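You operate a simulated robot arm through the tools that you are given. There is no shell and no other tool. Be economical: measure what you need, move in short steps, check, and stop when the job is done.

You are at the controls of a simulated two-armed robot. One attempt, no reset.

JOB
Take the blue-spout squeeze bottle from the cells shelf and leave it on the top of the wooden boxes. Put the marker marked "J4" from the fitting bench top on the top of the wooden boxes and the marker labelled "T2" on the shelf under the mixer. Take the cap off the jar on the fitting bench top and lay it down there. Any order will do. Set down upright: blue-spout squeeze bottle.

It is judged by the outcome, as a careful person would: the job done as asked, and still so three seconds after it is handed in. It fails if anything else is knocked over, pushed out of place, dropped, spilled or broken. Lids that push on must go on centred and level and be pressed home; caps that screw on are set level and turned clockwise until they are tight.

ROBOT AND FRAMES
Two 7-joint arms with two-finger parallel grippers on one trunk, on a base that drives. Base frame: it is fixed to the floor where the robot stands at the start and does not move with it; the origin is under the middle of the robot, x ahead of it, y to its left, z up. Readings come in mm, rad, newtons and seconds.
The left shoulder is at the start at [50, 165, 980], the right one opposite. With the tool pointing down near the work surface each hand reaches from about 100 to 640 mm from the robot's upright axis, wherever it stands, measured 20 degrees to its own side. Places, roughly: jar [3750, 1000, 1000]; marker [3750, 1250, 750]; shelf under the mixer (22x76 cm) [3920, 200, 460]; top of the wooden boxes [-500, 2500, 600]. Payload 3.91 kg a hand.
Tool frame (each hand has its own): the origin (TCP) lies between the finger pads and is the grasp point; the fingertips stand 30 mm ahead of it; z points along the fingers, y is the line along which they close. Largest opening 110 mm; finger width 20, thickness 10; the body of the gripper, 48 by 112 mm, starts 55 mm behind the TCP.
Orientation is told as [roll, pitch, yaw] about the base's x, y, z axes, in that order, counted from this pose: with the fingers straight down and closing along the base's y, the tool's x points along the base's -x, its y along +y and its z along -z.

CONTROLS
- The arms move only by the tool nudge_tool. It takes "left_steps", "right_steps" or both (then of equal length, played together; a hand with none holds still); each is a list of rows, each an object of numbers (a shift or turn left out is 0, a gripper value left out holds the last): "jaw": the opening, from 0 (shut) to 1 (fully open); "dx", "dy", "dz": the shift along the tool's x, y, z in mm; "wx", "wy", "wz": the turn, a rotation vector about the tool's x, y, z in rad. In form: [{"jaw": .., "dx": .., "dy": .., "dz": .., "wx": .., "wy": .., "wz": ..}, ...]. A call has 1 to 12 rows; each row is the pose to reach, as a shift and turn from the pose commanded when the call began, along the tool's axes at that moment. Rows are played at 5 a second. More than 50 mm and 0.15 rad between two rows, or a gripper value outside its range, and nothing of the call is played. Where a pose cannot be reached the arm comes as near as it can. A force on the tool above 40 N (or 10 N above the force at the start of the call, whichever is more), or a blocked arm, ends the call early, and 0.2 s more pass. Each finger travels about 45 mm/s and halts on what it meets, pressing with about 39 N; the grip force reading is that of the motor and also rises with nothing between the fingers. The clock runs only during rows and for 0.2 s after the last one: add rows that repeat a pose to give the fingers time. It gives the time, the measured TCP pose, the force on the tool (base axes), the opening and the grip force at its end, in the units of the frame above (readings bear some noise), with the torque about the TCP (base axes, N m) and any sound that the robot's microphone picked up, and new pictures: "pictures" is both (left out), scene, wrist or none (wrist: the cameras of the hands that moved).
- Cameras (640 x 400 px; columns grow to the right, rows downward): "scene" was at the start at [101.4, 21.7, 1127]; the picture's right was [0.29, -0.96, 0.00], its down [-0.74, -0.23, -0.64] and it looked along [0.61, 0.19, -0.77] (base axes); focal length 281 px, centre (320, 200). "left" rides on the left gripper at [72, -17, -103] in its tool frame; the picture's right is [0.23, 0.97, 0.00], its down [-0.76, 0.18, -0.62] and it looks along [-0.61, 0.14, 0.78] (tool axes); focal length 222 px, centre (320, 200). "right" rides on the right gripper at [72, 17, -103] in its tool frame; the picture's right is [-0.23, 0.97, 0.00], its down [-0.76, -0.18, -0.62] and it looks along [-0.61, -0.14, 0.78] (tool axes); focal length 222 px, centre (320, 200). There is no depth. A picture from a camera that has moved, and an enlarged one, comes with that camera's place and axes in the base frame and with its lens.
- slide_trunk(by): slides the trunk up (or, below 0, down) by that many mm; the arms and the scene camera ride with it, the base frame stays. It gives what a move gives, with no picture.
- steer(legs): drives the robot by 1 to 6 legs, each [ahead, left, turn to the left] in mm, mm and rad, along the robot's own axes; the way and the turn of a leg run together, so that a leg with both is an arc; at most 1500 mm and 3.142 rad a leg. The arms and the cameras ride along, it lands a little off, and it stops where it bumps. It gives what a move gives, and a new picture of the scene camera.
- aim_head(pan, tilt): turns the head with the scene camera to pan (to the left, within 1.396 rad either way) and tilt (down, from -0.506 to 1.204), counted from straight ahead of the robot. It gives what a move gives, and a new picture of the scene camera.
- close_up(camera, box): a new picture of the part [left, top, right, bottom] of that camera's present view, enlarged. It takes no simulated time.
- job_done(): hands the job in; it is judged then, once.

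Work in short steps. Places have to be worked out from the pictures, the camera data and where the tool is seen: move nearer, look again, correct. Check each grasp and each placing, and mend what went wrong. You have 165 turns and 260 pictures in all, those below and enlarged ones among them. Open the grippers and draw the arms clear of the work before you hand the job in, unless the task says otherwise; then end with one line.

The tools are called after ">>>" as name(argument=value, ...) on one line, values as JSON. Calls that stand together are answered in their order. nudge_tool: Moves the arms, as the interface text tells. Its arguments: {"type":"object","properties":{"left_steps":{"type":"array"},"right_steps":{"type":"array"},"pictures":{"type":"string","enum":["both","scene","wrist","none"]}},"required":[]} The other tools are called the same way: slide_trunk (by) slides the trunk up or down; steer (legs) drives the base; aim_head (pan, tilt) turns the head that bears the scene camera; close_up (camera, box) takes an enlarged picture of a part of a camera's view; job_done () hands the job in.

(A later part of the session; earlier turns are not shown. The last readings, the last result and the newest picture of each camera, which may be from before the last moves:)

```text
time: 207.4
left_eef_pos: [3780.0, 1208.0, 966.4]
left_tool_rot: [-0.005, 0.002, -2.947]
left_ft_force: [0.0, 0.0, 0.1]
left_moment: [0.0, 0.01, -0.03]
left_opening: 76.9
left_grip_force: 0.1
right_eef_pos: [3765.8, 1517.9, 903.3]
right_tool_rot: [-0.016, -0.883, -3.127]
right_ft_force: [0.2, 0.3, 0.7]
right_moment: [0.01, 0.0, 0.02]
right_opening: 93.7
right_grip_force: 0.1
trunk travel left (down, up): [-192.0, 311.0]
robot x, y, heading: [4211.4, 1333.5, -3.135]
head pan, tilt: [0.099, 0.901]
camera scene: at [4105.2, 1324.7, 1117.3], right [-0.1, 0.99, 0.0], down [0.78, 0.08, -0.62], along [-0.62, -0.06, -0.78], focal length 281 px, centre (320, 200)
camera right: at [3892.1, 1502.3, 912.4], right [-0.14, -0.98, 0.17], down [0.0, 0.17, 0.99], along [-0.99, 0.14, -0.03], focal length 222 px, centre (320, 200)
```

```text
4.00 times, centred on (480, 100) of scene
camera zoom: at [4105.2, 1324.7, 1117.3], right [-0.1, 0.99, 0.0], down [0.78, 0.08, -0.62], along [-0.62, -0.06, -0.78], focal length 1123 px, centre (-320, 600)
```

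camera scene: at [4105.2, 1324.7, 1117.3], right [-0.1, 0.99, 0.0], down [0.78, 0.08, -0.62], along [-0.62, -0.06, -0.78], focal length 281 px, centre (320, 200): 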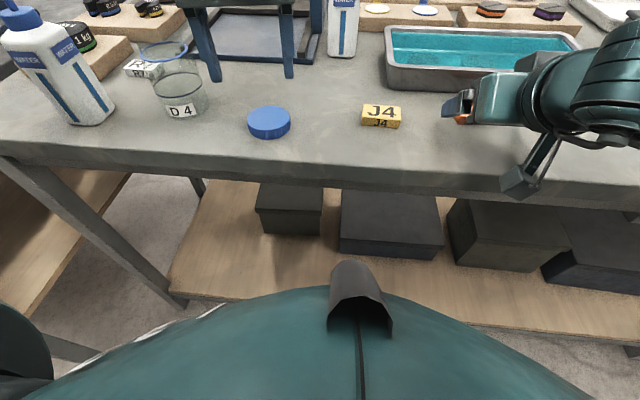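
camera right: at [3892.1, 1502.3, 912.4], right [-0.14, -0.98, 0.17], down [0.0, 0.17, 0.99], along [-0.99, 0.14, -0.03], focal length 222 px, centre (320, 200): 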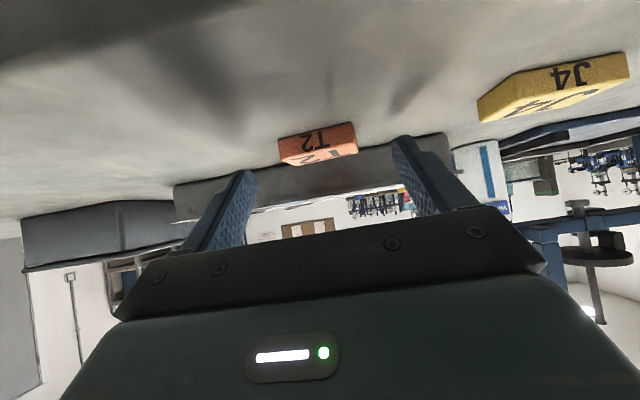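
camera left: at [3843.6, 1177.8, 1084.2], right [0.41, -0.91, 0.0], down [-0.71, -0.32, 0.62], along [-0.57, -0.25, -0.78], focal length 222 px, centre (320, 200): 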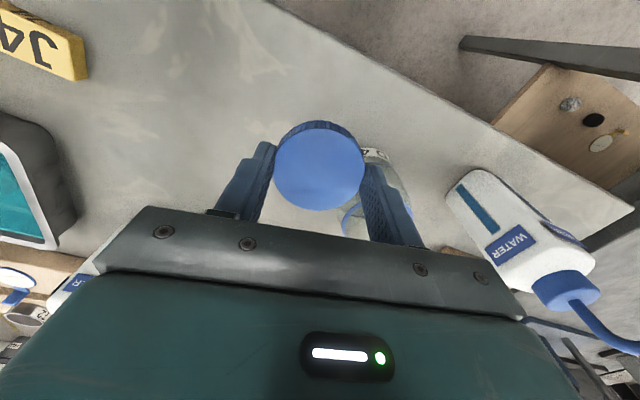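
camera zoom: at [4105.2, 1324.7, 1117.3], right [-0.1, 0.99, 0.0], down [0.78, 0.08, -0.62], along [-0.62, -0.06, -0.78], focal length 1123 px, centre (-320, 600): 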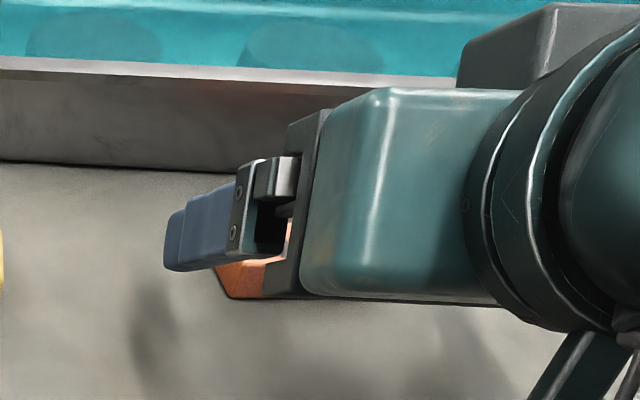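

Well aligned: the marker centre is about 44 mm ahead. I'll advance 19 mm so the fingertips straddle it, then close.

>>> nudge_tool(right_steps=[{"dz": 10}, {"dz": 19}, {"dz": 19, "jaw": 0.65}, {"dz": 19, "jaw": 0.5}, {"dz": 19, "jaw": 0.4}, {"dz": 19, "jaw": 0.4}], pictures="wrist")

```text
time: 208.8
left_eef_pos: [3779.9, 1209.8, 966.4]
left_tool_rot: [-0.005, 0.002, -2.948]
left_ft_force: [0.9, 0.8, -0.3]
left_moment: [0.0, 0.02, 0.01]
left_opening: 76.9
left_grip_force: 0.1
right_eef_pos: [3751.6, 1518.7, 892.7]
right_tool_rot: [-0.015, -0.881, -3.127]
right_ft_force: [0.0, -1.3, -0.9]
right_moment: [0.02, 0.03, -0.02]
right_opening: 54.7
right_grip_force: 38.8
trunk travel left (down, up): [-192.0, 311.0]
robot x, y, heading: [4210.4, 1334.8, -3.139]
head pan, tilt: [0.099, 0.901]
camera right: at [3878.1, 1502.2, 900.3], right [-0.14, -0.98, 0.17], down [0.0, 0.17, 0.99], along [-0.99, 0.14, -0.03], focal length 222 px, centre (320, 200)
```

right: 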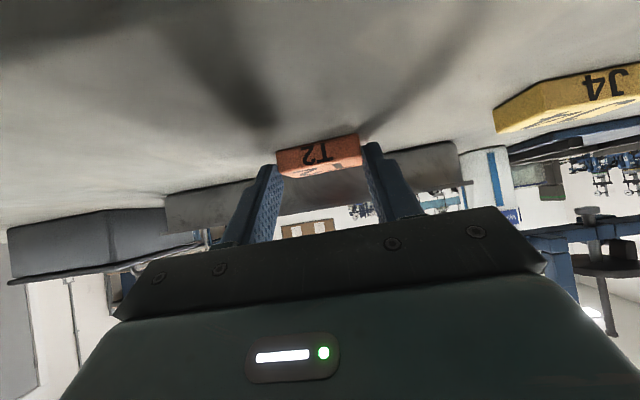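

T2 is gripped at 54.7 mm. I'll lift with the trunk and check.

>>> slide_trunk(by=100)

>>> steer(legs=[[-200, 0, 0]])

>>> close_up(camera="right", box=[160, 80, 480, 280])

```text
time: 210.2
left_eef_pos: [3780.3, 1208.5, 1067.3]
left_tool_rot: [-0.004, 0.002, -2.948]
left_ft_force: [-0.2, 0.0, -0.5]
left_moment: [-0.02, 0.0, 0.01]
left_opening: 77.3
left_grip_force: 0.1
right_eef_pos: [3751.7, 1517.7, 991.6]
right_tool_rot: [-0.016, -0.879, -3.124]
right_ft_force: [0.3, 0.7, -0.3]
right_moment: [-0.02, 0.02, 0.0]
right_opening: 54.9
right_grip_force: 39.1
trunk travel left (down, up): [-292.0, 211.0]
robot x, y, heading: [4210.5, 1333.3, -3.143]
head pan, tilt: [0.099, 0.901]
```

```text
time: 211.8
left_eef_pos: [3978.3, 1210.2, 1066.9]
left_tool_rot: [-0.005, 0.003, -2.947]
left_ft_force: [0.2, 0.4, -0.1]
left_moment: [-0.03, -0.02, 0.0]
left_opening: 76.9
left_grip_force: 0.1
right_eef_pos: [3950.1, 1520.6, 991.5]
right_tool_rot: [-0.015, -0.883, -3.128]
right_ft_force: [0.7, 0.2, -0.4]
right_moment: [0.0, 0.0, -0.02]
right_opening: 54.6
right_grip_force: 38.8
trunk travel left (down, up): [-292.0, 211.0]
robot x, y, heading: [4408.1, 1333.3, -3.137]
head pan, tilt: [0.099, 0.901]
camera scene: at [4303.7, 1325.3, 1217.4], right [-0.1, 0.99, 0.0], down [0.78, 0.08, -0.62], along [-0.62, -0.06, -0.78], focal length 281 px, centre (320, 200)
```

scene: 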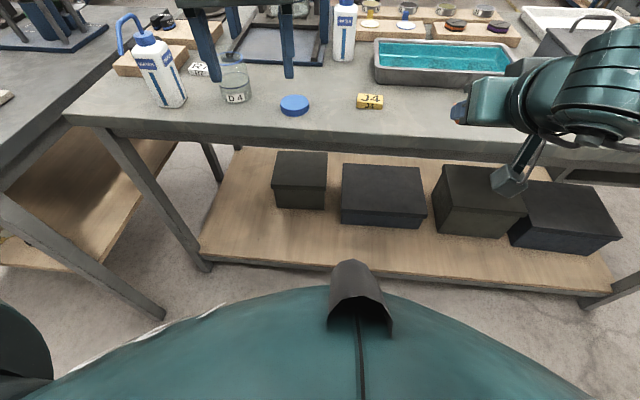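

```text
2.00 times, centred on (320, 180) of right
camera zoom: at [4076.5, 1503.0, 1000.5], right [-0.14, -0.98, 0.17], down [0.0, 0.17, 0.99], along [-0.99, 0.14, -0.03], focal length 444 px, centre (320, 240)
```

zoom: 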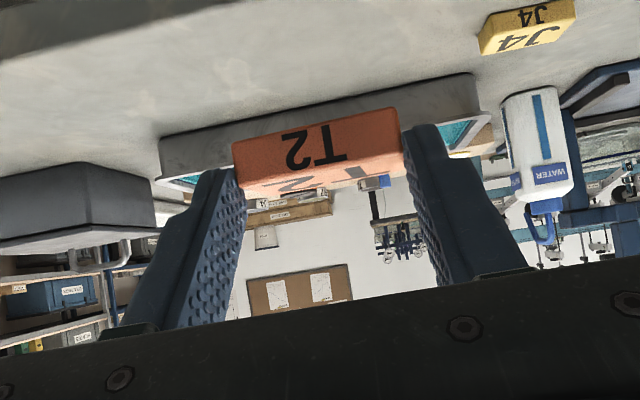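

T2 is secure and level. I'll back out and sidestep left along the aisle to the mixer shelf.

>>> steer(legs=[[-235, 0, 0], [0, 1310, 0]])

>>> slide_trunk(by=-290)

>>> aim_head(pan=-0.2, tilt=0.7)

```text
time: 219.7
left_eef_pos: [4222.9, -100.7, 1068.1]
left_tool_rot: [-0.006, 0.001, -2.941]
left_ft_force: [-0.1, 0.0, 0.0]
left_moment: [0.02, 0.03, 0.0]
left_opening: 76.9
left_grip_force: 0.1
right_eef_pos: [4192.9, 208.8, 991.4]
right_tool_rot: [-0.015, -0.882, -3.12]
right_ft_force: [0.6, 0.8, -0.7]
right_moment: [0.0, -0.03, 0.0]
right_opening: 54.8
right_grip_force: 39.2
trunk travel left (down, up): [-292.0, 211.0]
robot x, y, heading: [4648.6, 29.1, -3.13]
head pan, tilt: [0.099, 0.901]
camera scene: at [4546.6, 16.6, 1217.3], right [-0.11, 0.99, 0.0], down [0.78, 0.09, -0.62], along [-0.62, -0.07, -0.78], focal length 281 px, centre (320, 200)
```

scene: 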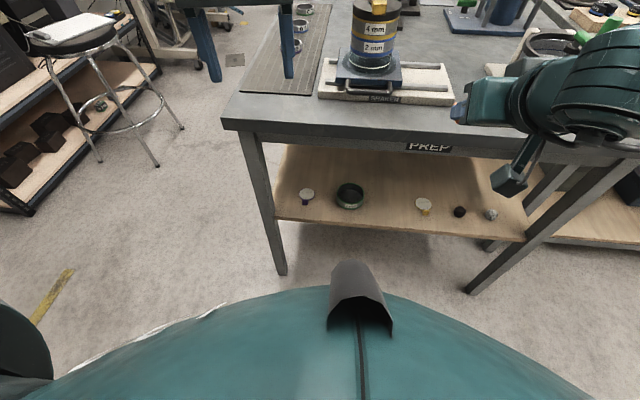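

```text
time: 222.6
left_eef_pos: [4222.4, -100.1, 777.0]
left_tool_rot: [-0.006, 0.002, -2.941]
left_ft_force: [-0.6, -0.1, 0.5]
left_moment: [0.01, -0.01, 0.01]
left_opening: 76.9
left_grip_force: 0.2
right_eef_pos: [4192.0, 208.0, 701.3]
right_tool_rot: [-0.015, -0.883, -3.12]
right_ft_force: [0.4, -0.4, -0.4]
right_moment: [-0.01, 0.03, -0.02]
right_opening: 54.7
right_grip_force: 39.2
trunk travel left (down, up): [-2.0, 501.0]
robot x, y, heading: [4652.5, 22.0, -3.133]
head pan, tilt: [0.099, 0.901]
```

```text
time: 223.4
left_eef_pos: [4222.4, -101.6, 777.4]
left_tool_rot: [-0.005, 0.001, -2.94]
left_ft_force: [0.4, 0.3, 0.2]
left_moment: [-0.01, 0.0, -0.04]
left_opening: 76.8
left_grip_force: 0.1
right_eef_pos: [4190.9, 208.8, 701.9]
right_tool_rot: [-0.016, -0.883, -3.12]
right_ft_force: [0.4, 0.4, -0.7]
right_moment: [0.01, -0.02, 0.04]
right_opening: 54.8
right_grip_force: 38.5
trunk travel left (down, up): [-2.0, 501.0]
robot x, y, heading: [4649.6, 24.3, -3.132]
head pan, tilt: [-0.201, 0.7]
camera scene: at [4538.3, 41.1, 943.4], right [0.19, 0.98, 0.0], down [0.63, -0.12, -0.76], along [-0.75, 0.15, -0.64], focal length 281 px, centre (320, 200)
```

scene: 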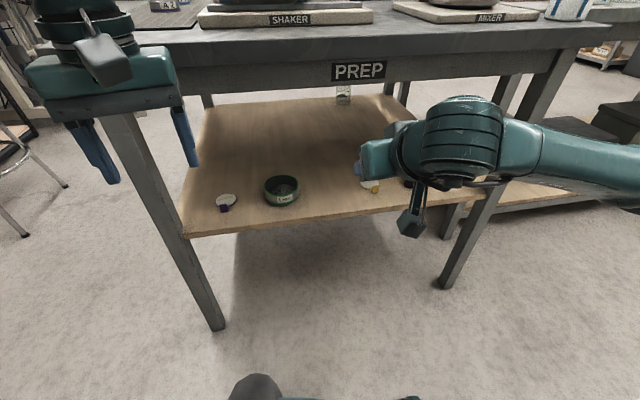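

The machine above is the SHAKER; the MIXER bowl is further right, over the same PREP shelf. There's a free gap at y ≈ 170, but first I'll check where my right elbow sits relative to the table.

>>> aim_head(pan=-0.9, tilt=0.5)

```text
time: 224.5
left_eef_pos: [4221.2, -100.4, 776.5]
left_tool_rot: [-0.007, 0.002, -2.94]
left_ft_force: [-0.2, -0.4, 0.1]
left_moment: [-0.03, -0.01, 0.03]
left_opening: 77.0
left_grip_force: 0.0
right_eef_pos: [4191.8, 208.8, 703.2]
right_tool_rot: [-0.016, -0.882, -3.12]
right_ft_force: [0.1, 0.1, -0.6]
right_moment: [-0.01, -0.02, 0.0]
right_opening: 54.6
right_grip_force: 39.1
trunk travel left (down, up): [-2.0, 501.0]
robot x, y, heading: [4653.5, 23.3, -3.13]
head pan, tilt: [-0.901, 0.499]
camera scene: at [4564.5, 95.7, 961.1], right [0.78, 0.63, 0.0], down [0.3, -0.37, -0.88], along [-0.55, 0.68, -0.48], focal length 281 px, centre (320, 200)
```

scene: 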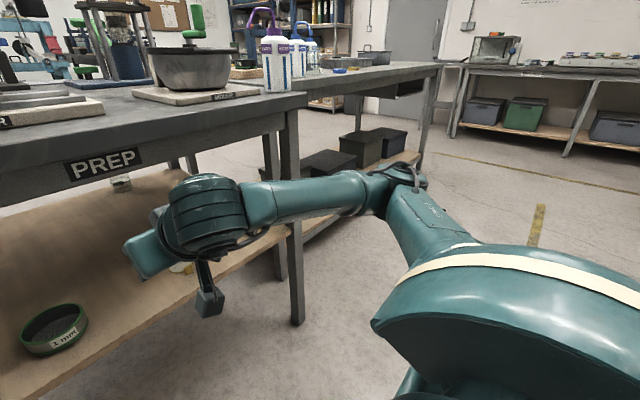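

The forearm runs clear of the table edge. I'll sidestep 85 mm left, then pull the left hand back (so it won't meet the table) while lowering the right hand.

>>> steer(legs=[[0, 85, 0]])

>>> nudge_tool(left_steps=[{"dx": 35}, {"dx": 70}, {"dx": 105}, {"dx": 140}, {"dx": 170}, {"dx": 170}], right_steps=[{"dx": 31, "dz": 25, "dy": -8}, {"dx": 62, "dz": 50, "dy": -16}, {"dx": 93, "dz": 75, "dy": -24}, {"dx": 124, "dz": 101, "dy": -32}, {"dx": 150, "dz": 122, "dy": -40}, {"dx": 150, "dz": 122, "dy": -46}], pictures="none")

>>> aim_head(pan=-0.4, tilt=0.7)

```text
time: 225.6
left_eef_pos: [4222.8, -185.1, 777.1]
left_tool_rot: [-0.006, 0.004, -2.943]
left_ft_force: [0.2, -0.4, 0.6]
left_moment: [0.0, -0.04, 0.02]
left_opening: 76.9
left_grip_force: 0.1
right_eef_pos: [4193.2, 123.3, 702.3]
right_tool_rot: [-0.017, -0.882, -3.122]
right_ft_force: [0.5, 0.4, -0.8]
right_moment: [0.04, 0.02, -0.01]
right_opening: 54.5
right_grip_force: 38.6
trunk travel left (down, up): [-2.0, 501.0]
robot x, y, heading: [4650.9, -54.3, -3.134]
head pan, tilt: [-0.901, 0.499]
camera scene: at [4565.3, 11.3, 961.2], right [0.78, 0.63, 0.0], down [0.3, -0.37, -0.88], along [-0.55, 0.68, -0.48], focal length 281 px, centre (320, 200)
```

scene: 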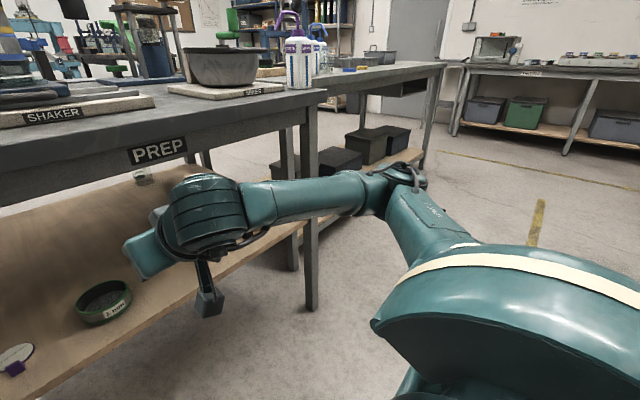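

```text
time: 227.0
left_eef_pos: [4389.0, -150.9, 778.4]
left_tool_rot: [-0.006, 0.003, -2.941]
left_ft_force: [-0.3, -0.1, -0.3]
left_moment: [-0.01, 0.0, -0.02]
left_opening: 77.2
left_grip_force: 0.0
right_eef_pos: [4188.4, 175.5, 536.7]
right_tool_rot: [-0.002, -0.877, -3.127]
right_ft_force: [-0.1, -0.2, 0.5]
right_moment: [0.01, 0.0, -0.03]
right_opening: 54.7
right_grip_force: 38.7
right hand out of reach, approached as far as the arm can: row 5, 6
trunk travel left (down, up): [-2.0, 501.0]
robot x, y, heading: [4654.6, -56.9, -3.134]
head pan, tilt: [-0.901, 0.499]
```

```text
time: 227.9
left_eef_pos: [4389.1, -150.1, 776.3]
left_tool_rot: [-0.004, 0.002, -2.943]
left_ft_force: [-0.2, -0.4, -0.7]
left_moment: [0.02, 0.02, -0.03]
left_opening: 77.0
left_grip_force: 0.1
right_eef_pos: [4188.8, 173.5, 536.3]
right_tool_rot: [-0.003, -0.877, -3.128]
right_ft_force: [0.8, 0.2, -0.5]
right_moment: [0.01, -0.02, 0.0]
right_opening: 54.7
right_grip_force: 39.0
trunk travel left (down, up): [-2.0, 501.0]
robot x, y, heading: [4653.1, -58.6, -3.131]
head pan, tilt: [-0.4, 0.7]
camera scene: at [4543.9, -27.1, 943.5], right [0.38, 0.92, 0.0], down [0.6, -0.25, -0.77], along [-0.71, 0.29, -0.64], focal length 281 px, centre (320, 200)
```

scene: 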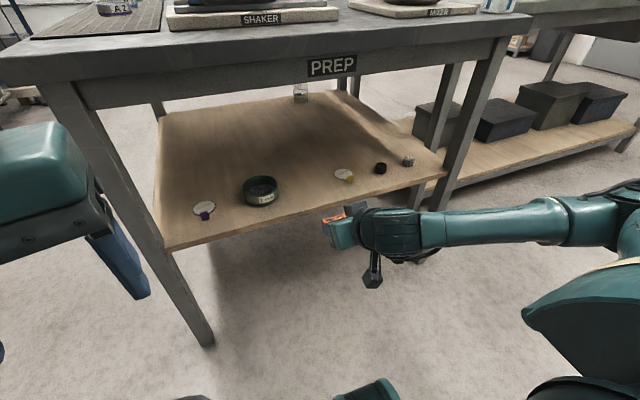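

I need the hand about 45 mm lower but it's at its reach limit. I'll draw it back toward me while lowering, then drive closer.

>>> nudge_tool(right_steps=[{"dx": 25, "dz": -15}, {"dx": 48, "dz": -22}, {"dx": 68, "dz": -17}, {"dx": 68, "dz": -17}], pictures="wrist")

```text
time: 228.9
left_eef_pos: [4388.6, -149.9, 777.1]
left_tool_rot: [-0.006, 0.003, -2.943]
left_ft_force: [0.0, -0.8, 0.0]
left_moment: [0.01, -0.05, 0.01]
left_opening: 77.0
left_grip_force: 0.1
right_eef_pos: [4199.5, 179.5, 540.3]
right_tool_rot: [-0.011, -0.874, -3.122]
right_ft_force: [0.5, -0.1, -0.8]
right_moment: [-0.02, 0.0, 0.01]
right_opening: 54.4
right_grip_force: 39.3
right hand out of reach, approached as far as the arm can: row 1, 2, 3, 4
trunk travel left (down, up): [-2.0, 501.0]
robot x, y, heading: [4652.3, -59.3, -3.131]
head pan, tilt: [-0.4, 0.7]
camera right: at [4326.0, 164.9, 549.7], right [-0.13, -0.98, 0.17], down [-0.01, 0.17, 0.99], along [-0.99, 0.13, -0.04], focal length 222 px, centre (320, 200)
```

right: 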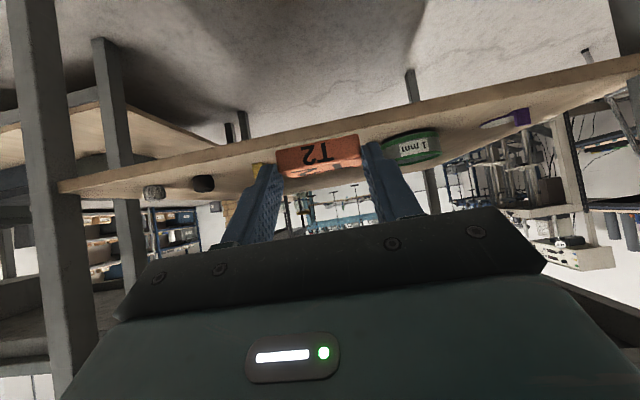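

That isn't a distance limit. I'll try further out to the right while lowering.

>>> nudge_tool(right_steps=[{"dy": -35}, {"dy": -70}, {"dy": -70, "dx": 17, "dz": 14}, {"dy": -70, "dx": 34, "dz": 29}, {"dy": -70, "dx": 34, "dz": 29}], pictures="none")

```text
time: 230.1
left_eef_pos: [4389.4, -151.1, 776.7]
left_tool_rot: [-0.005, 0.003, -2.942]
left_ft_force: [0.5, 0.2, 0.6]
left_moment: [0.0, 0.03, -0.04]
left_opening: 77.0
left_grip_force: 0.0
right_eef_pos: [4197.6, 250.5, 496.6]
right_tool_rot: [-0.018, -0.882, -3.12]
right_ft_force: [0.0, 0.5, 0.1]
right_moment: [-0.03, -0.01, 0.0]
right_opening: 54.3
right_grip_force: 39.1
trunk travel left (down, up): [-2.0, 501.0]
robot x, y, heading: [4651.1, -55.7, -3.131]
head pan, tilt: [-0.4, 0.7]
```

That works. I'll raise it 30 mm for the drive in, sidestep left 80 mm and go ahead 190 mm, so T2 comes over the shelf gap at y ≈ 170.

>>> nudge_tool(right_steps=[{"dx": -12, "dz": -10}, {"dx": -24, "dz": -19}], pictures="none")

>>> steer(legs=[[0, 80, 0], [100, 0, 0]])

>>> close_up(camera="right", box=[0, 0, 640, 400])

```text
time: 230.7
left_eef_pos: [4389.5, -150.7, 777.3]
left_tool_rot: [-0.006, 0.002, -2.942]
left_ft_force: [0.4, -0.9, 0.8]
left_moment: [-0.02, -0.02, 0.0]
left_opening: 76.6
left_grip_force: 0.0
right_eef_pos: [4197.0, 249.7, 526.8]
right_tool_rot: [-0.017, -0.882, -3.118]
right_ft_force: [-0.4, -0.2, -0.2]
right_moment: [0.0, 0.0, 0.01]
right_opening: 54.5
right_grip_force: 39.3
trunk travel left (down, up): [-2.0, 501.0]
robot x, y, heading: [4653.7, -56.4, -3.134]
head pan, tilt: [-0.4, 0.7]
```

```text
time: 232.5
left_eef_pos: [4289.6, -232.4, 777.9]
left_tool_rot: [-0.004, 0.0, -2.943]
left_ft_force: [0.1, -1.0, 0.0]
left_moment: [-0.03, 0.0, 0.02]
left_opening: 77.1
left_grip_force: 0.1
right_eef_pos: [4099.2, 168.8, 527.8]
right_tool_rot: [-0.016, -0.883, -3.12]
right_ft_force: [0.0, -0.3, -0.5]
right_moment: [-0.01, -0.04, 0.0]
right_opening: 54.8
right_grip_force: 39.4
trunk travel left (down, up): [-2.0, 501.0]
robot x, y, heading: [4552.0, -138.6, -3.136]
head pan, tilt: [-0.4, 0.7]
camera scene: at [4444.7, -108.5, 943.5], right [0.38, 0.92, 0.0], down [0.6, -0.25, -0.77], along [-0.71, 0.29, -0.64], focal length 281 px, centre (320, 200)
```

scene: 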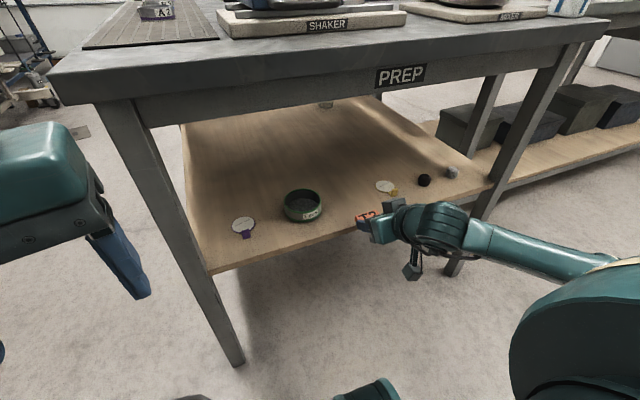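

```text
1.00 times, centred on (320, 200) of right
camera zoom: at [4224.8, 153.2, 535.4], right [-0.14, -0.98, 0.17], down [0.0, 0.17, 0.99], along [-0.99, 0.13, -0.03], focal length 222 px, centre (320, 200)
```

zoom: 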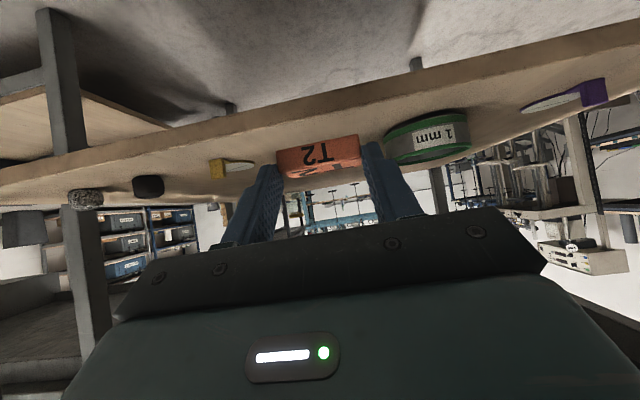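

T2 lines up with the gap between the ring (y 58) and the yellow cup (y 299). Driving ahead the last 95 mm.

>>> steer(legs=[[95, 0, 0]])

>>> close_up(camera="scene", box=[240, 120, 480, 270])

>>> close_up(camera="right", box=[0, 0, 640, 400])

```text
time: 233.6
left_eef_pos: [4195.4, -231.4, 777.2]
left_tool_rot: [-0.005, 0.0, -2.942]
left_ft_force: [-0.5, 0.8, -0.2]
left_moment: [0.0, 0.02, -0.03]
left_opening: 77.2
left_grip_force: 0.0
right_eef_pos: [4003.1, 168.9, 527.0]
right_tool_rot: [-0.017, -0.881, -3.119]
right_ft_force: [-0.1, 1.0, -0.6]
right_moment: [0.0, 0.02, 0.01]
right_opening: 54.5
right_grip_force: 39.1
trunk travel left (down, up): [-2.0, 501.0]
robot x, y, heading: [4460.3, -137.2, -3.127]
head pan, tilt: [-0.4, 0.7]
camera scene: at [4349.6, -109.3, 943.5], right [0.38, 0.92, 0.0], down [0.6, -0.25, -0.77], along [-0.71, 0.29, -0.64], focal length 281 px, centre (320, 200)
```

scene: 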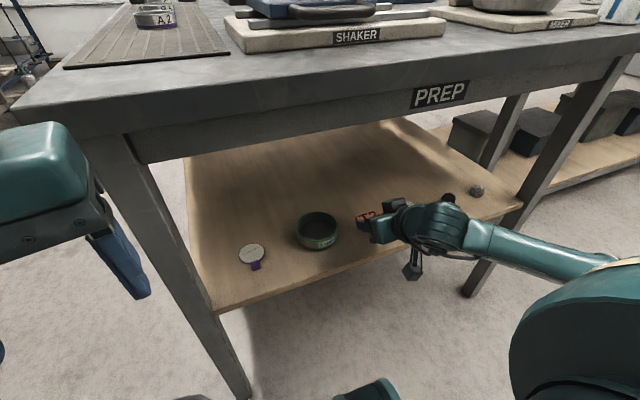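

```text
2.67 times, centred on (360, 195) of scene
camera zoom: at [4349.6, -109.3, 943.5], right [0.38, 0.92, 0.0], down [0.6, -0.25, -0.77], along [-0.71, 0.29, -0.64], focal length 748 px, centre (213, 213)
```

zoom: 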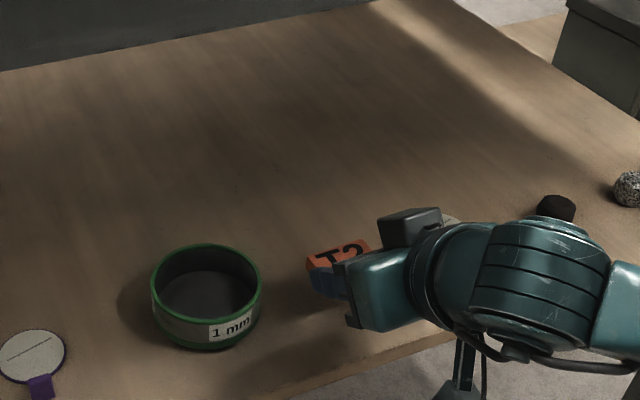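

```text
1.00 times, centred on (320, 200) of right
camera zoom: at [4129.7, 152.3, 535.4], right [-0.14, -0.98, 0.17], down [0.0, 0.17, 0.99], along [-0.99, 0.13, -0.03], focal length 222 px, centre (320, 200)
```

zoom: 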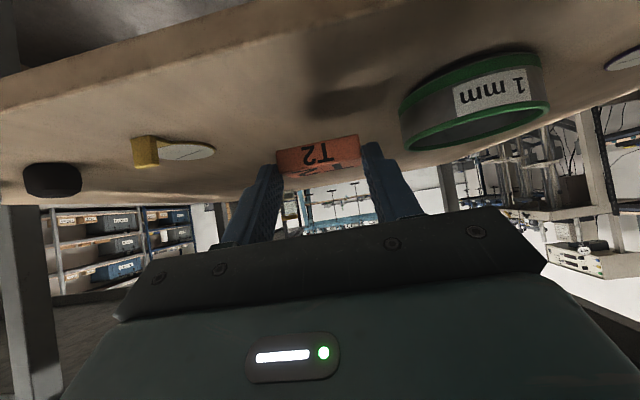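

Clear on all sides. Lowering T2 toward the shelf in small steps with the force guard.

>>> nudge_tool(right_steps=[{"dx": 10, "dz": 8}, {"dx": 19, "dz": 15.5}, {"dx": 23, "dz": 19}, {"dx": 25, "dz": 20.5}, {"dx": 27, "dz": 22}, {"dx": 29, "dz": 23.5}, {"dx": 31, "dz": 25}], pictures="wrist")

```text
time: 235.2
left_eef_pos: [4194.4, -233.3, 778.4]
left_tool_rot: [-0.006, -0.001, -2.944]
left_ft_force: [-0.3, -0.1, 0.0]
left_moment: [0.0, -0.02, 0.01]
left_opening: 77.1
left_grip_force: 0.0
right_eef_pos: [4002.2, 167.6, 492.1]
right_tool_rot: [-0.021, -0.893, -3.117]
right_ft_force: [3.1, 1.0, 16.6]
right_moment: [0.19, 0.2, -0.04]
right_opening: 54.6
right_grip_force: 39.2
trunk travel left (down, up): [-2.0, 501.0]
robot x, y, heading: [4455.0, -138.8, -3.134]
head pan, tilt: [-0.4, 0.7]
camera right: at [4128.8, 152.7, 498.4], right [-0.13, -0.98, 0.17], down [0.01, 0.17, 0.99], along [-0.99, 0.13, -0.02], focal length 222 px, centre (320, 200)
```

right: 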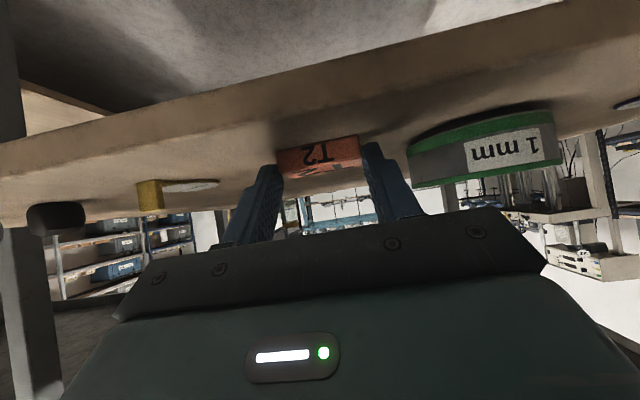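

T2 is down on the shelf (16 N). I'll ease off, open, and withdraw back along the tool axis.

>>> nudge_tool(right_steps=[{"dx": -1, "dz": -1}, {"dx": -1, "dz": -1, "jaw": 0.6}, {"dx": -1, "dz": -1, "jaw": 0.68}, {"dx": -1, "dz": -1, "jaw": 0.68}, {"dx": -1, "dz": -20}, {"dx": -1, "dz": -45}], pictures="wrist")

>>> steer(legs=[[-190, 0, 0]])

>>> close_up(camera="scene", box=[240, 100, 480, 250])

```text
time: 236.6
left_eef_pos: [4194.6, -231.3, 777.9]
left_tool_rot: [-0.007, 0.001, -2.943]
left_ft_force: [0.4, -0.5, 0.6]
left_moment: [-0.02, -0.01, 0.0]
left_opening: 76.9
left_grip_force: 0.2
right_eef_pos: [4038.0, 168.3, 515.4]
right_tool_rot: [-0.016, -0.882, -3.122]
right_ft_force: [0.9, -0.2, 1.1]
right_moment: [-0.04, 0.0, 0.04]
right_opening: 74.8
right_grip_force: 0.0
trunk travel left (down, up): [-2.0, 501.0]
robot x, y, heading: [4459.7, -140.4, -3.135]
head pan, tilt: [-0.4, 0.7]
camera right: at [4163.7, 152.7, 524.6], right [-0.14, -0.98, 0.17], down [-0.01, 0.17, 0.99], along [-0.99, 0.13, -0.03], focal length 222 px, centre (320, 200)
```

right: 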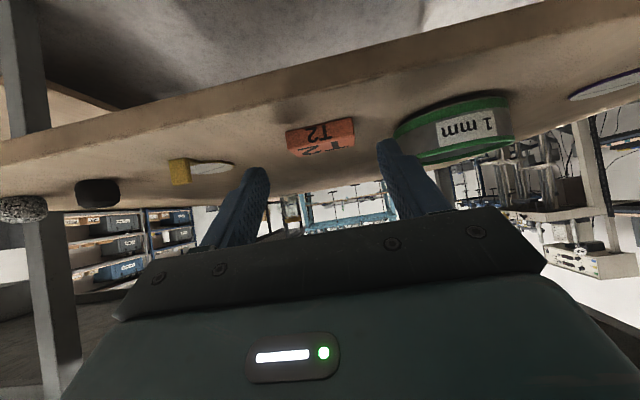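

```text
time: 238.2
left_eef_pos: [4382.2, -231.0, 777.4]
left_tool_rot: [-0.005, 0.001, -2.941]
left_ft_force: [0.0, 0.2, -0.6]
left_moment: [-0.02, 0.02, 0.01]
left_opening: 76.8
left_grip_force: 0.2
right_eef_pos: [4224.2, 170.7, 515.3]
right_tool_rot: [-0.015, -0.881, -3.121]
right_ft_force: [-0.2, 0.1, 0.0]
right_moment: [-0.01, 0.0, 0.03]
right_opening: 74.8
right_grip_force: 0.0
trunk travel left (down, up): [-2.0, 501.0]
robot x, y, heading: [4645.4, -136.1, -3.133]
head pan, tilt: [-0.4, 0.7]
camera scene: at [4538.0, -107.8, 943.4], right [0.38, 0.92, 0.0], down [0.6, -0.24, -0.76], along [-0.71, 0.29, -0.64], focal length 281 px, centre (320, 200)
```

scene: 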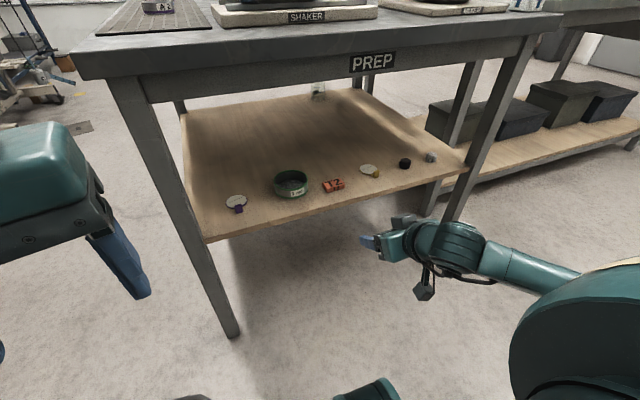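

```text
2.67 times, centred on (360, 175) of scene
camera zoom: at [4538.0, -107.8, 943.4], right [0.38, 0.92, 0.0], down [0.6, -0.24, -0.76], along [-0.71, 0.29, -0.64], focal length 748 px, centre (213, 267)
```

zoom: 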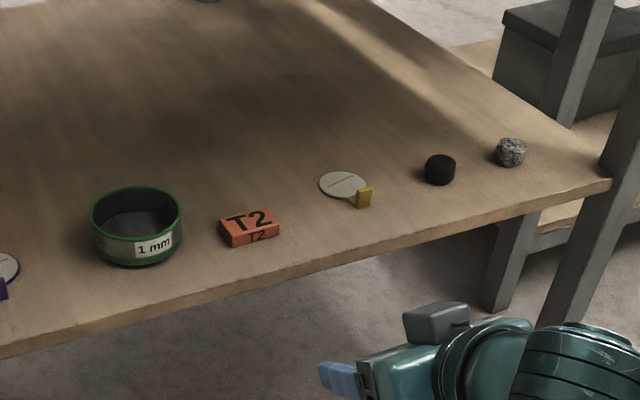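

T2 sits neatly on the shelf. I'll raise the trunk, level the right hand again, and return to the fitting bench for J4 and the bottle.

>>> slide_trunk(by=240)

>>> nudge_tool(right_steps=[{"dx": -23, "dz": -24, "wy": 0.147, "jaw": 0.8}, {"dx": -47, "dz": -48, "wy": 0.294}, {"dx": -70, "dz": -72, "wy": 0.44}, {"dx": -94, "dz": -96, "wy": 0.587}, {"dx": -118, "dz": -119, "wy": 0.734}, {"dx": -141, "dz": -143, "wy": 0.88}], pictures="none")

>>> steer(legs=[[0, -1365, 0], [250, 0, 0]])

>>> aim_head(pan=0.0, tilt=0.75)

```text
time: 240.7
left_eef_pos: [4383.2, -231.7, 1017.5]
left_tool_rot: [-0.007, 0.001, -2.941]
left_ft_force: [1.0, -0.9, -0.2]
left_moment: [-0.01, 0.0, -0.02]
left_opening: 77.1
left_grip_force: 0.0
right_eef_pos: [4225.4, 168.3, 756.9]
right_tool_rot: [-0.016, -0.881, -3.121]
right_ft_force: [0.1, 0.2, -0.3]
right_moment: [0.0, -0.03, -0.01]
right_opening: 74.9
right_grip_force: 0.1
trunk travel left (down, up): [-242.0, 261.0]
robot x, y, heading: [4644.5, -136.8, -3.131]
head pan, tilt: [-0.4, 0.7]
```

```text
time: 242.1
left_eef_pos: [4383.3, -232.6, 1017.7]
left_tool_rot: [-0.004, 0.001, -2.941]
left_ft_force: [0.0, -0.5, 0.6]
left_moment: [-0.01, 0.02, 0.0]
left_opening: 77.3
left_grip_force: 0.0
right_eef_pos: [4246.5, 168.5, 955.4]
right_tool_rot: [-0.01, 0.0, -3.132]
right_ft_force: [0.3, -0.9, 0.2]
right_moment: [0.01, 0.02, 0.02]
right_opening: 87.9
right_grip_force: 0.1
trunk travel left (down, up): [-242.0, 261.0]
robot x, y, heading: [4647.3, -137.2, -3.132]
head pan, tilt: [-0.4, 0.7]
```

```text
time: 250.3
left_eef_pos: [4114.9, 1127.4, 1017.9]
left_tool_rot: [-0.007, 0.0, -2.933]
left_ft_force: [-0.8, 0.0, 0.1]
left_moment: [-0.03, 0.0, 0.03]
left_opening: 77.0
left_grip_force: 0.1
right_eef_pos: [3974.5, 1526.3, 955.9]
right_tool_rot: [-0.011, -0.001, -3.124]
right_ft_force: [-0.3, 0.3, -0.8]
right_moment: [0.01, -0.03, 0.01]
right_opening: 88.1
right_grip_force: 0.1
trunk travel left (down, up): [-242.0, 261.0]
robot x, y, heading: [4375.4, 1221.9, -3.126]
head pan, tilt: [-0.4, 0.7]
camera scene: at [4269.0, 1252.0, 1183.4], right [0.37, 0.93, 0.0], down [0.6, -0.24, -0.76], along [-0.71, 0.29, -0.64], focal length 281 px, centre (320, 200)
```

scene: 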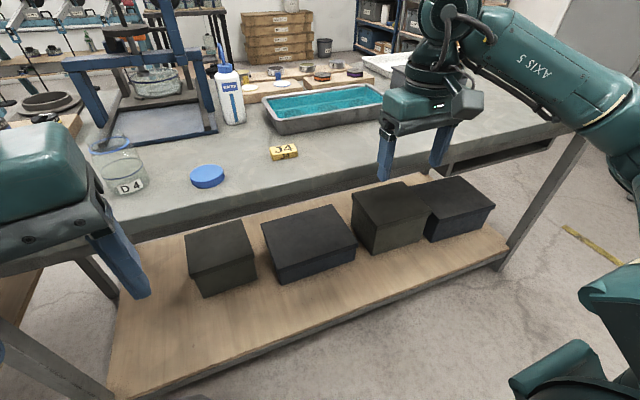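

```text
time: 251.2
left_eef_pos: [4116.2, 1127.2, 1018.5]
left_tool_rot: [-0.006, 0.0, -2.931]
left_ft_force: [-0.7, 0.6, 0.9]
left_moment: [-0.01, 0.0, -0.04]
left_opening: 77.1
left_grip_force: 0.1
right_eef_pos: [3977.1, 1526.1, 957.1]
right_tool_rot: [-0.01, -0.001, -3.125]
right_ft_force: [-0.8, -0.4, 0.1]
right_moment: [-0.03, 0.01, 0.01]
right_opening: 87.8
right_grip_force: 0.0
trunk travel left (down, up): [-242.0, 261.0]
robot x, y, heading: [4381.5, 1220.3, -3.118]
head pan, tilt: [0.0, 0.75]
camera scene: at [4265.3, 1219.0, 1179.2], right [-0.02, 1.0, 0.0], down [0.68, 0.01, -0.73], along [-0.73, -0.01, -0.68], focal length 281 px, centre (320, 200)
```

scene: 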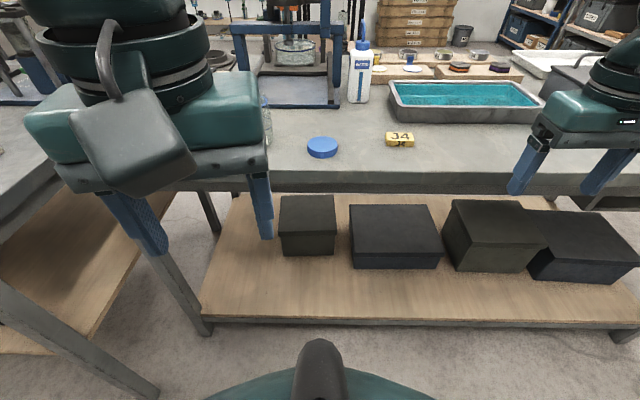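

Driving up 150 mm and moving the right hand over J4 (about [3743, 1379]).

>>> steer(legs=[[150, 0, -0.02]])

>>> nudge_tool(right_steps=[{"dx": -20, "dy": 36}, {"dx": -40, "dy": 73}, {"dx": -60, "dy": 110}, {"dx": -80, "dy": 147}, {"dx": -80, "dy": 147}])

```text
time: 252.6
left_eef_pos: [3965.5, 1131.5, 1017.4]
left_tool_rot: [-0.006, 0.001, -2.95]
left_ft_force: [0.8, 0.1, -0.4]
left_moment: [-0.02, -0.01, 0.0]
left_opening: 77.5
left_grip_force: 0.1
right_eef_pos: [3833.6, 1532.0, 955.2]
right_tool_rot: [-0.01, -0.001, 3.14]
right_ft_force: [-0.1, 0.2, -0.3]
right_moment: [-0.02, -0.01, -0.02]
right_opening: 88.0
right_grip_force: 0.0
trunk travel left (down, up): [-242.0, 261.0]
robot x, y, heading: [4229.3, 1219.9, 3.14]
head pan, tilt: [0.0, 0.75]
camera scene: at [4117.0, 1219.8, 1179.1], right [0.0, 1.0, 0.0], down [0.68, 0.0, -0.73], along [-0.73, 0.0, -0.68], focal length 281 px, centre (320, 200)
```

scene: 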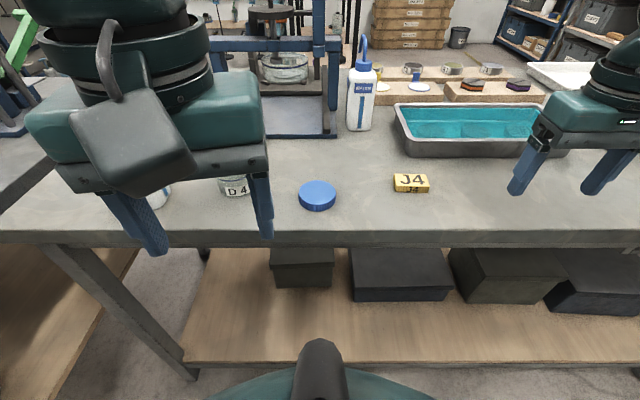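

```text
time: 253.8
left_eef_pos: [3966.1, 1131.5, 1017.0]
left_tool_rot: [-0.006, 0.003, -2.953]
left_ft_force: [0.3, 0.1, -1.0]
left_moment: [-0.03, -0.01, 0.03]
left_opening: 77.3
left_grip_force: 0.0
right_eef_pos: [3754.0, 1385.7, 954.4]
right_tool_rot: [-0.011, -0.004, 3.14]
right_ft_force: [-0.1, 0.1, 0.7]
right_moment: [0.01, 0.01, -0.01]
right_opening: 87.9
right_grip_force: 0.1
trunk travel left (down, up): [-242.0, 261.0]
robot x, y, heading: [4229.8, 1217.5, 3.139]
head pan, tilt: [0.0, 0.75]
camera scene: at [4117.3, 1219.8, 1179.2], right [0.0, 1.0, 0.0], down [0.68, 0.0, -0.73], along [-0.73, 0.0, -0.68], focal length 281 px, centre (320, 200)
camera right: at [3826.6, 1367.2, 1057.2], right [-0.23, -0.97, -0.01], down [-0.76, 0.17, 0.63], along [-0.61, 0.15, -0.78], focal length 222 px, centre (320, 200)
```

scene: 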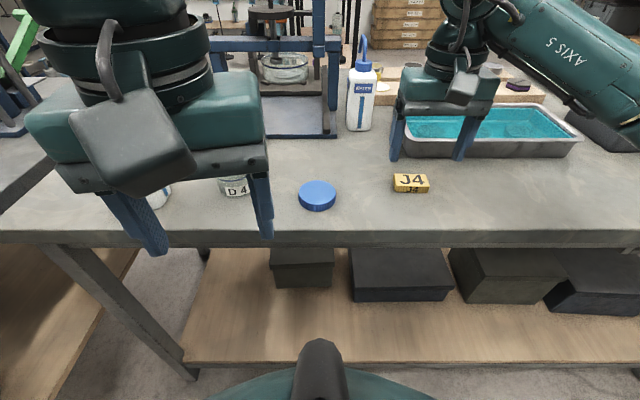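
right: 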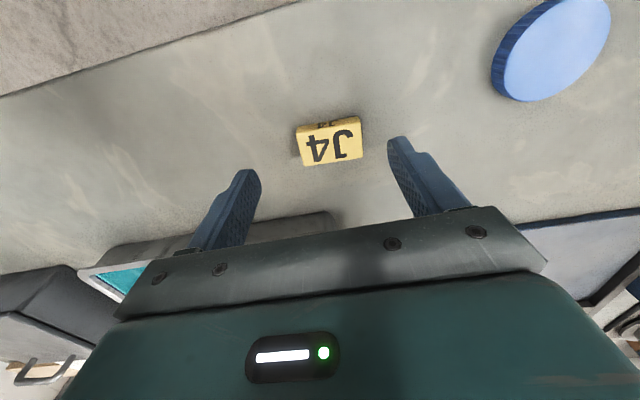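

J4 is at [3744, 1378], aligned with the jaw. Descending to it and closing.

>>> nudge_tool(right_steps=[{"dx": -10, "dy": 8, "dz": 20}, {"dx": -10, "dy": 8, "dz": 42}, {"dx": -10, "dy": 8, "dz": 57}, {"dx": -10, "dy": 8, "dz": 57, "jaw": 0.6}, {"dx": -10, "dy": 8, "dz": 57, "jaw": 0.45}, {"dx": -10, "dy": 8, "dz": 57, "jaw": 0.4}, {"dx": -10, "dy": 8, "dz": 57, "jaw": 0.4}, {"dx": -10, "dy": 8, "dz": 20}, {"dx": -10, "dy": 8, "dz": -20}])

```text
time: 255.8
left_eef_pos: [3966.8, 1131.5, 1017.8]
left_tool_rot: [-0.006, 0.001, -2.951]
left_ft_force: [0.3, 0.2, -0.4]
left_moment: [-0.01, 0.0, 0.01]
left_opening: 77.0
left_grip_force: 0.1
right_eef_pos: [3744.5, 1378.1, 976.1]
right_tool_rot: [-0.009, -0.001, 3.139]
right_ft_force: [0.2, 0.5, -1.6]
right_moment: [0.01, -0.06, 0.0]
right_opening: 55.0
right_grip_force: 39.5
trunk travel left (down, up): [-242.0, 261.0]
robot x, y, heading: [4229.2, 1221.1, 3.138]
head pan, tilt: [0.0, 0.75]
camera scene: at [4117.5, 1219.6, 1179.2], right [0.0, 1.0, 0.0], down [0.68, 0.0, -0.73], along [-0.73, 0.0, -0.68], focal length 281 px, centre (320, 200)
camera right: at [3817.5, 1359.5, 1077.8], right [-0.23, -0.97, -0.01], down [-0.76, 0.17, 0.63], along [-0.61, 0.15, -0.78], focal length 222 px, centre (320, 200)
```

scene: 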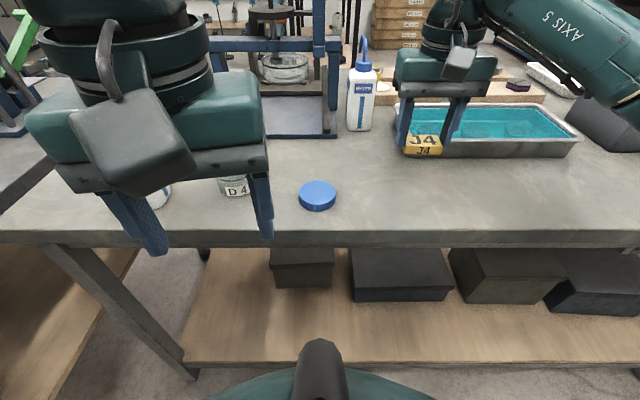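
right: 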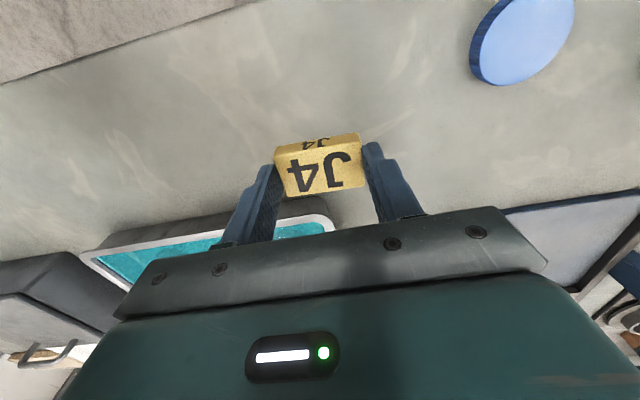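

J4 is held. Raising the trunk and bringing the left hand over the bottle.

>>> slide_trunk(by=150)

>>> nudge_tool(left_steps=[{"dx": -32, "dy": 22, "dz": 10, "wz": 0.03, "jaw": 0.8}, {"dx": -64, "dy": 44, "dz": 20, "wz": 0.06}, {"dx": -96, "dy": 66, "dz": 30, "wz": 0.1}, {"dx": -128, "dy": 88, "dz": 40, "wz": 0.13}, {"dx": -160, "dy": 110, "dz": 50, "wz": 0.16}, {"dx": -192, "dy": 132, "dz": 60, "wz": 0.19}, {"dx": -222, "dy": 152, "dz": 65, "wz": 0.19}, {"dx": -222, "dy": 152, "dz": 65, "wz": 0.19}], pictures="wrist")

>>> aim_head(pan=0.3, tilt=0.9)

```text
time: 257.5
left_eef_pos: [3965.9, 1130.8, 1167.4]
left_tool_rot: [-0.005, 0.002, -2.951]
left_ft_force: [-0.2, -0.2, 0.3]
left_moment: [0.0, -0.03, 0.03]
left_opening: 76.9
left_grip_force: 0.0
right_eef_pos: [3745.0, 1377.7, 1124.3]
right_tool_rot: [-0.01, -0.002, 3.141]
right_ft_force: [-0.1, 0.9, 0.2]
right_moment: [0.04, 0.01, 0.0]
right_opening: 54.9
right_grip_force: 39.1
trunk travel left (down, up): [-392.0, 111.0]
robot x, y, heading: [4230.2, 1220.3, 3.135]
head pan, tilt: [0.0, 0.75]
```

```text
time: 259.3
left_eef_pos: [3776.3, 939.2, 1102.3]
left_tool_rot: [-0.006, 0.0, 3.141]
left_ft_force: [0.1, -0.1, -0.3]
left_moment: [-0.04, -0.02, 0.01]
left_opening: 87.9
left_grip_force: 0.0
right_eef_pos: [3745.7, 1377.7, 1125.4]
right_tool_rot: [-0.01, -0.002, 3.14]
right_ft_force: [0.2, -0.3, 0.0]
right_moment: [-0.04, 0.0, -0.02]
right_opening: 54.7
right_grip_force: 38.8
trunk travel left (down, up): [-392.0, 111.0]
robot x, y, heading: [4230.2, 1217.7, 3.139]
head pan, tilt: [0.0, 0.75]
camera left: at [3848.7, 955.5, 1204.9], right [0.23, -0.97, 0.0], down [-0.76, -0.18, 0.62], along [-0.61, -0.14, -0.78], focal length 222 px, centre (320, 200)
```

left: 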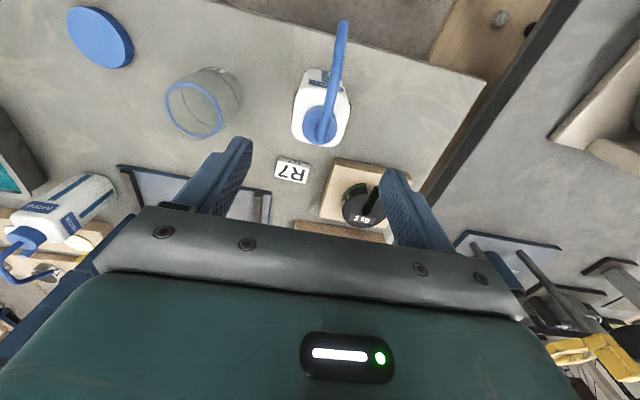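

```text
time: 260.1
left_eef_pos: [3777.0, 939.9, 1100.9]
left_tool_rot: [-0.005, 0.0, 3.142]
left_ft_force: [-0.5, 0.6, -0.9]
left_moment: [0.01, 0.01, 0.01]
left_opening: 88.0
left_grip_force: 0.0
right_eef_pos: [3744.7, 1376.9, 1127.1]
right_tool_rot: [-0.011, -0.002, 3.139]
right_ft_force: [-0.5, 0.3, 0.5]
right_moment: [0.03, -0.01, -0.01]
right_opening: 54.8
right_grip_force: 39.1
trunk travel left (down, up): [-392.0, 111.0]
robot x, y, heading: [4229.7, 1218.9, 3.141]
head pan, tilt: [0.3, 0.901]
camera scene: at [4128.0, 1197.5, 1317.3], right [-0.29, 0.96, 0.0], down [0.75, 0.23, -0.62], along [-0.59, -0.18, -0.78], focal length 281 px, centre (320, 200)
```

scene: 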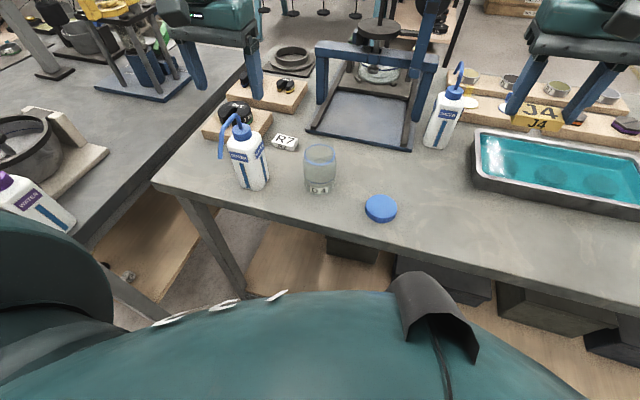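

The bottle is centred under the left hand. I'll lower with the trunk by 100, then 11 mm, and grip.

>>> slide_trunk(by=-100)

>>> slide_trunk(by=-13)

>>> nudge_tool(left_steps=[{"jaw": 0.6}, {"jaw": 0.45}, {"jaw": 0.3}, {"jaw": 0.2}, {"jaw": 0.2}], pictures="scene")

```text
time: 261.4
left_eef_pos: [3776.5, 939.6, 1002.1]
left_tool_rot: [-0.006, 0.0, 3.142]
left_ft_force: [-0.1, 0.1, -0.6]
left_moment: [0.0, -0.01, 0.02]
left_opening: 87.9
left_grip_force: 0.1
right_eef_pos: [3743.6, 1377.0, 1026.2]
right_tool_rot: [-0.01, -0.004, 3.14]
right_ft_force: [0.0, 0.3, 0.3]
right_moment: [0.0, 0.03, 0.03]
right_opening: 54.6
right_grip_force: 38.8
trunk travel left (down, up): [-292.0, 211.0]
robot x, y, heading: [4230.5, 1221.0, 3.143]
head pan, tilt: [0.3, 0.901]
```

```text
time: 262.1
left_eef_pos: [3777.0, 940.1, 988.4]
left_tool_rot: [-0.006, 0.0, 3.142]
left_ft_force: [0.7, 0.0, 0.3]
left_moment: [-0.01, 0.0, -0.02]
left_opening: 88.0
left_grip_force: 0.1
right_eef_pos: [3743.5, 1377.4, 1012.1]
right_tool_rot: [-0.011, -0.004, 3.14]
right_ft_force: [-0.7, -0.7, -0.5]
right_moment: [0.0, 0.0, -0.01]
right_opening: 54.5
right_grip_force: 39.1
trunk travel left (down, up): [-279.0, 224.0]
robot x, y, heading: [4232.8, 1220.9, 3.141]
head pan, tilt: [0.3, 0.901]
```

```text
time: 263.2
left_eef_pos: [3776.8, 940.2, 988.8]
left_tool_rot: [-0.005, -0.002, 3.14]
left_ft_force: [-0.6, -1.8, 1.4]
left_moment: [-0.3, -0.03, -0.01]
left_opening: 56.0
left_grip_force: 12.3
right_eef_pos: [3744.3, 1376.6, 1012.9]
right_tool_rot: [-0.01, -0.002, 3.14]
right_ft_force: [0.2, -0.2, 0.4]
right_moment: [0.0, -0.02, -0.04]
right_opening: 54.7
right_grip_force: 38.8
trunk travel left (down, up): [-279.0, 224.0]
robot x, y, heading: [4231.7, 1224.3, 3.14]
head pan, tilt: [0.3, 0.901]
camera scene: at [4128.1, 1197.4, 1204.3], right [-0.29, 0.96, 0.0], down [0.75, 0.23, -0.62], along [-0.59, -0.18, -0.78], focal length 281 px, centre (320, 200)
```

scene: 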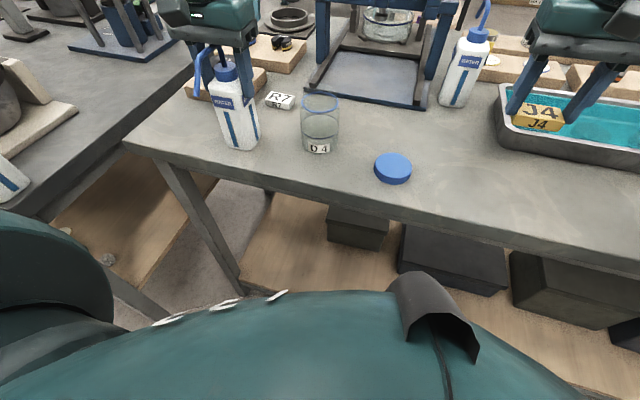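

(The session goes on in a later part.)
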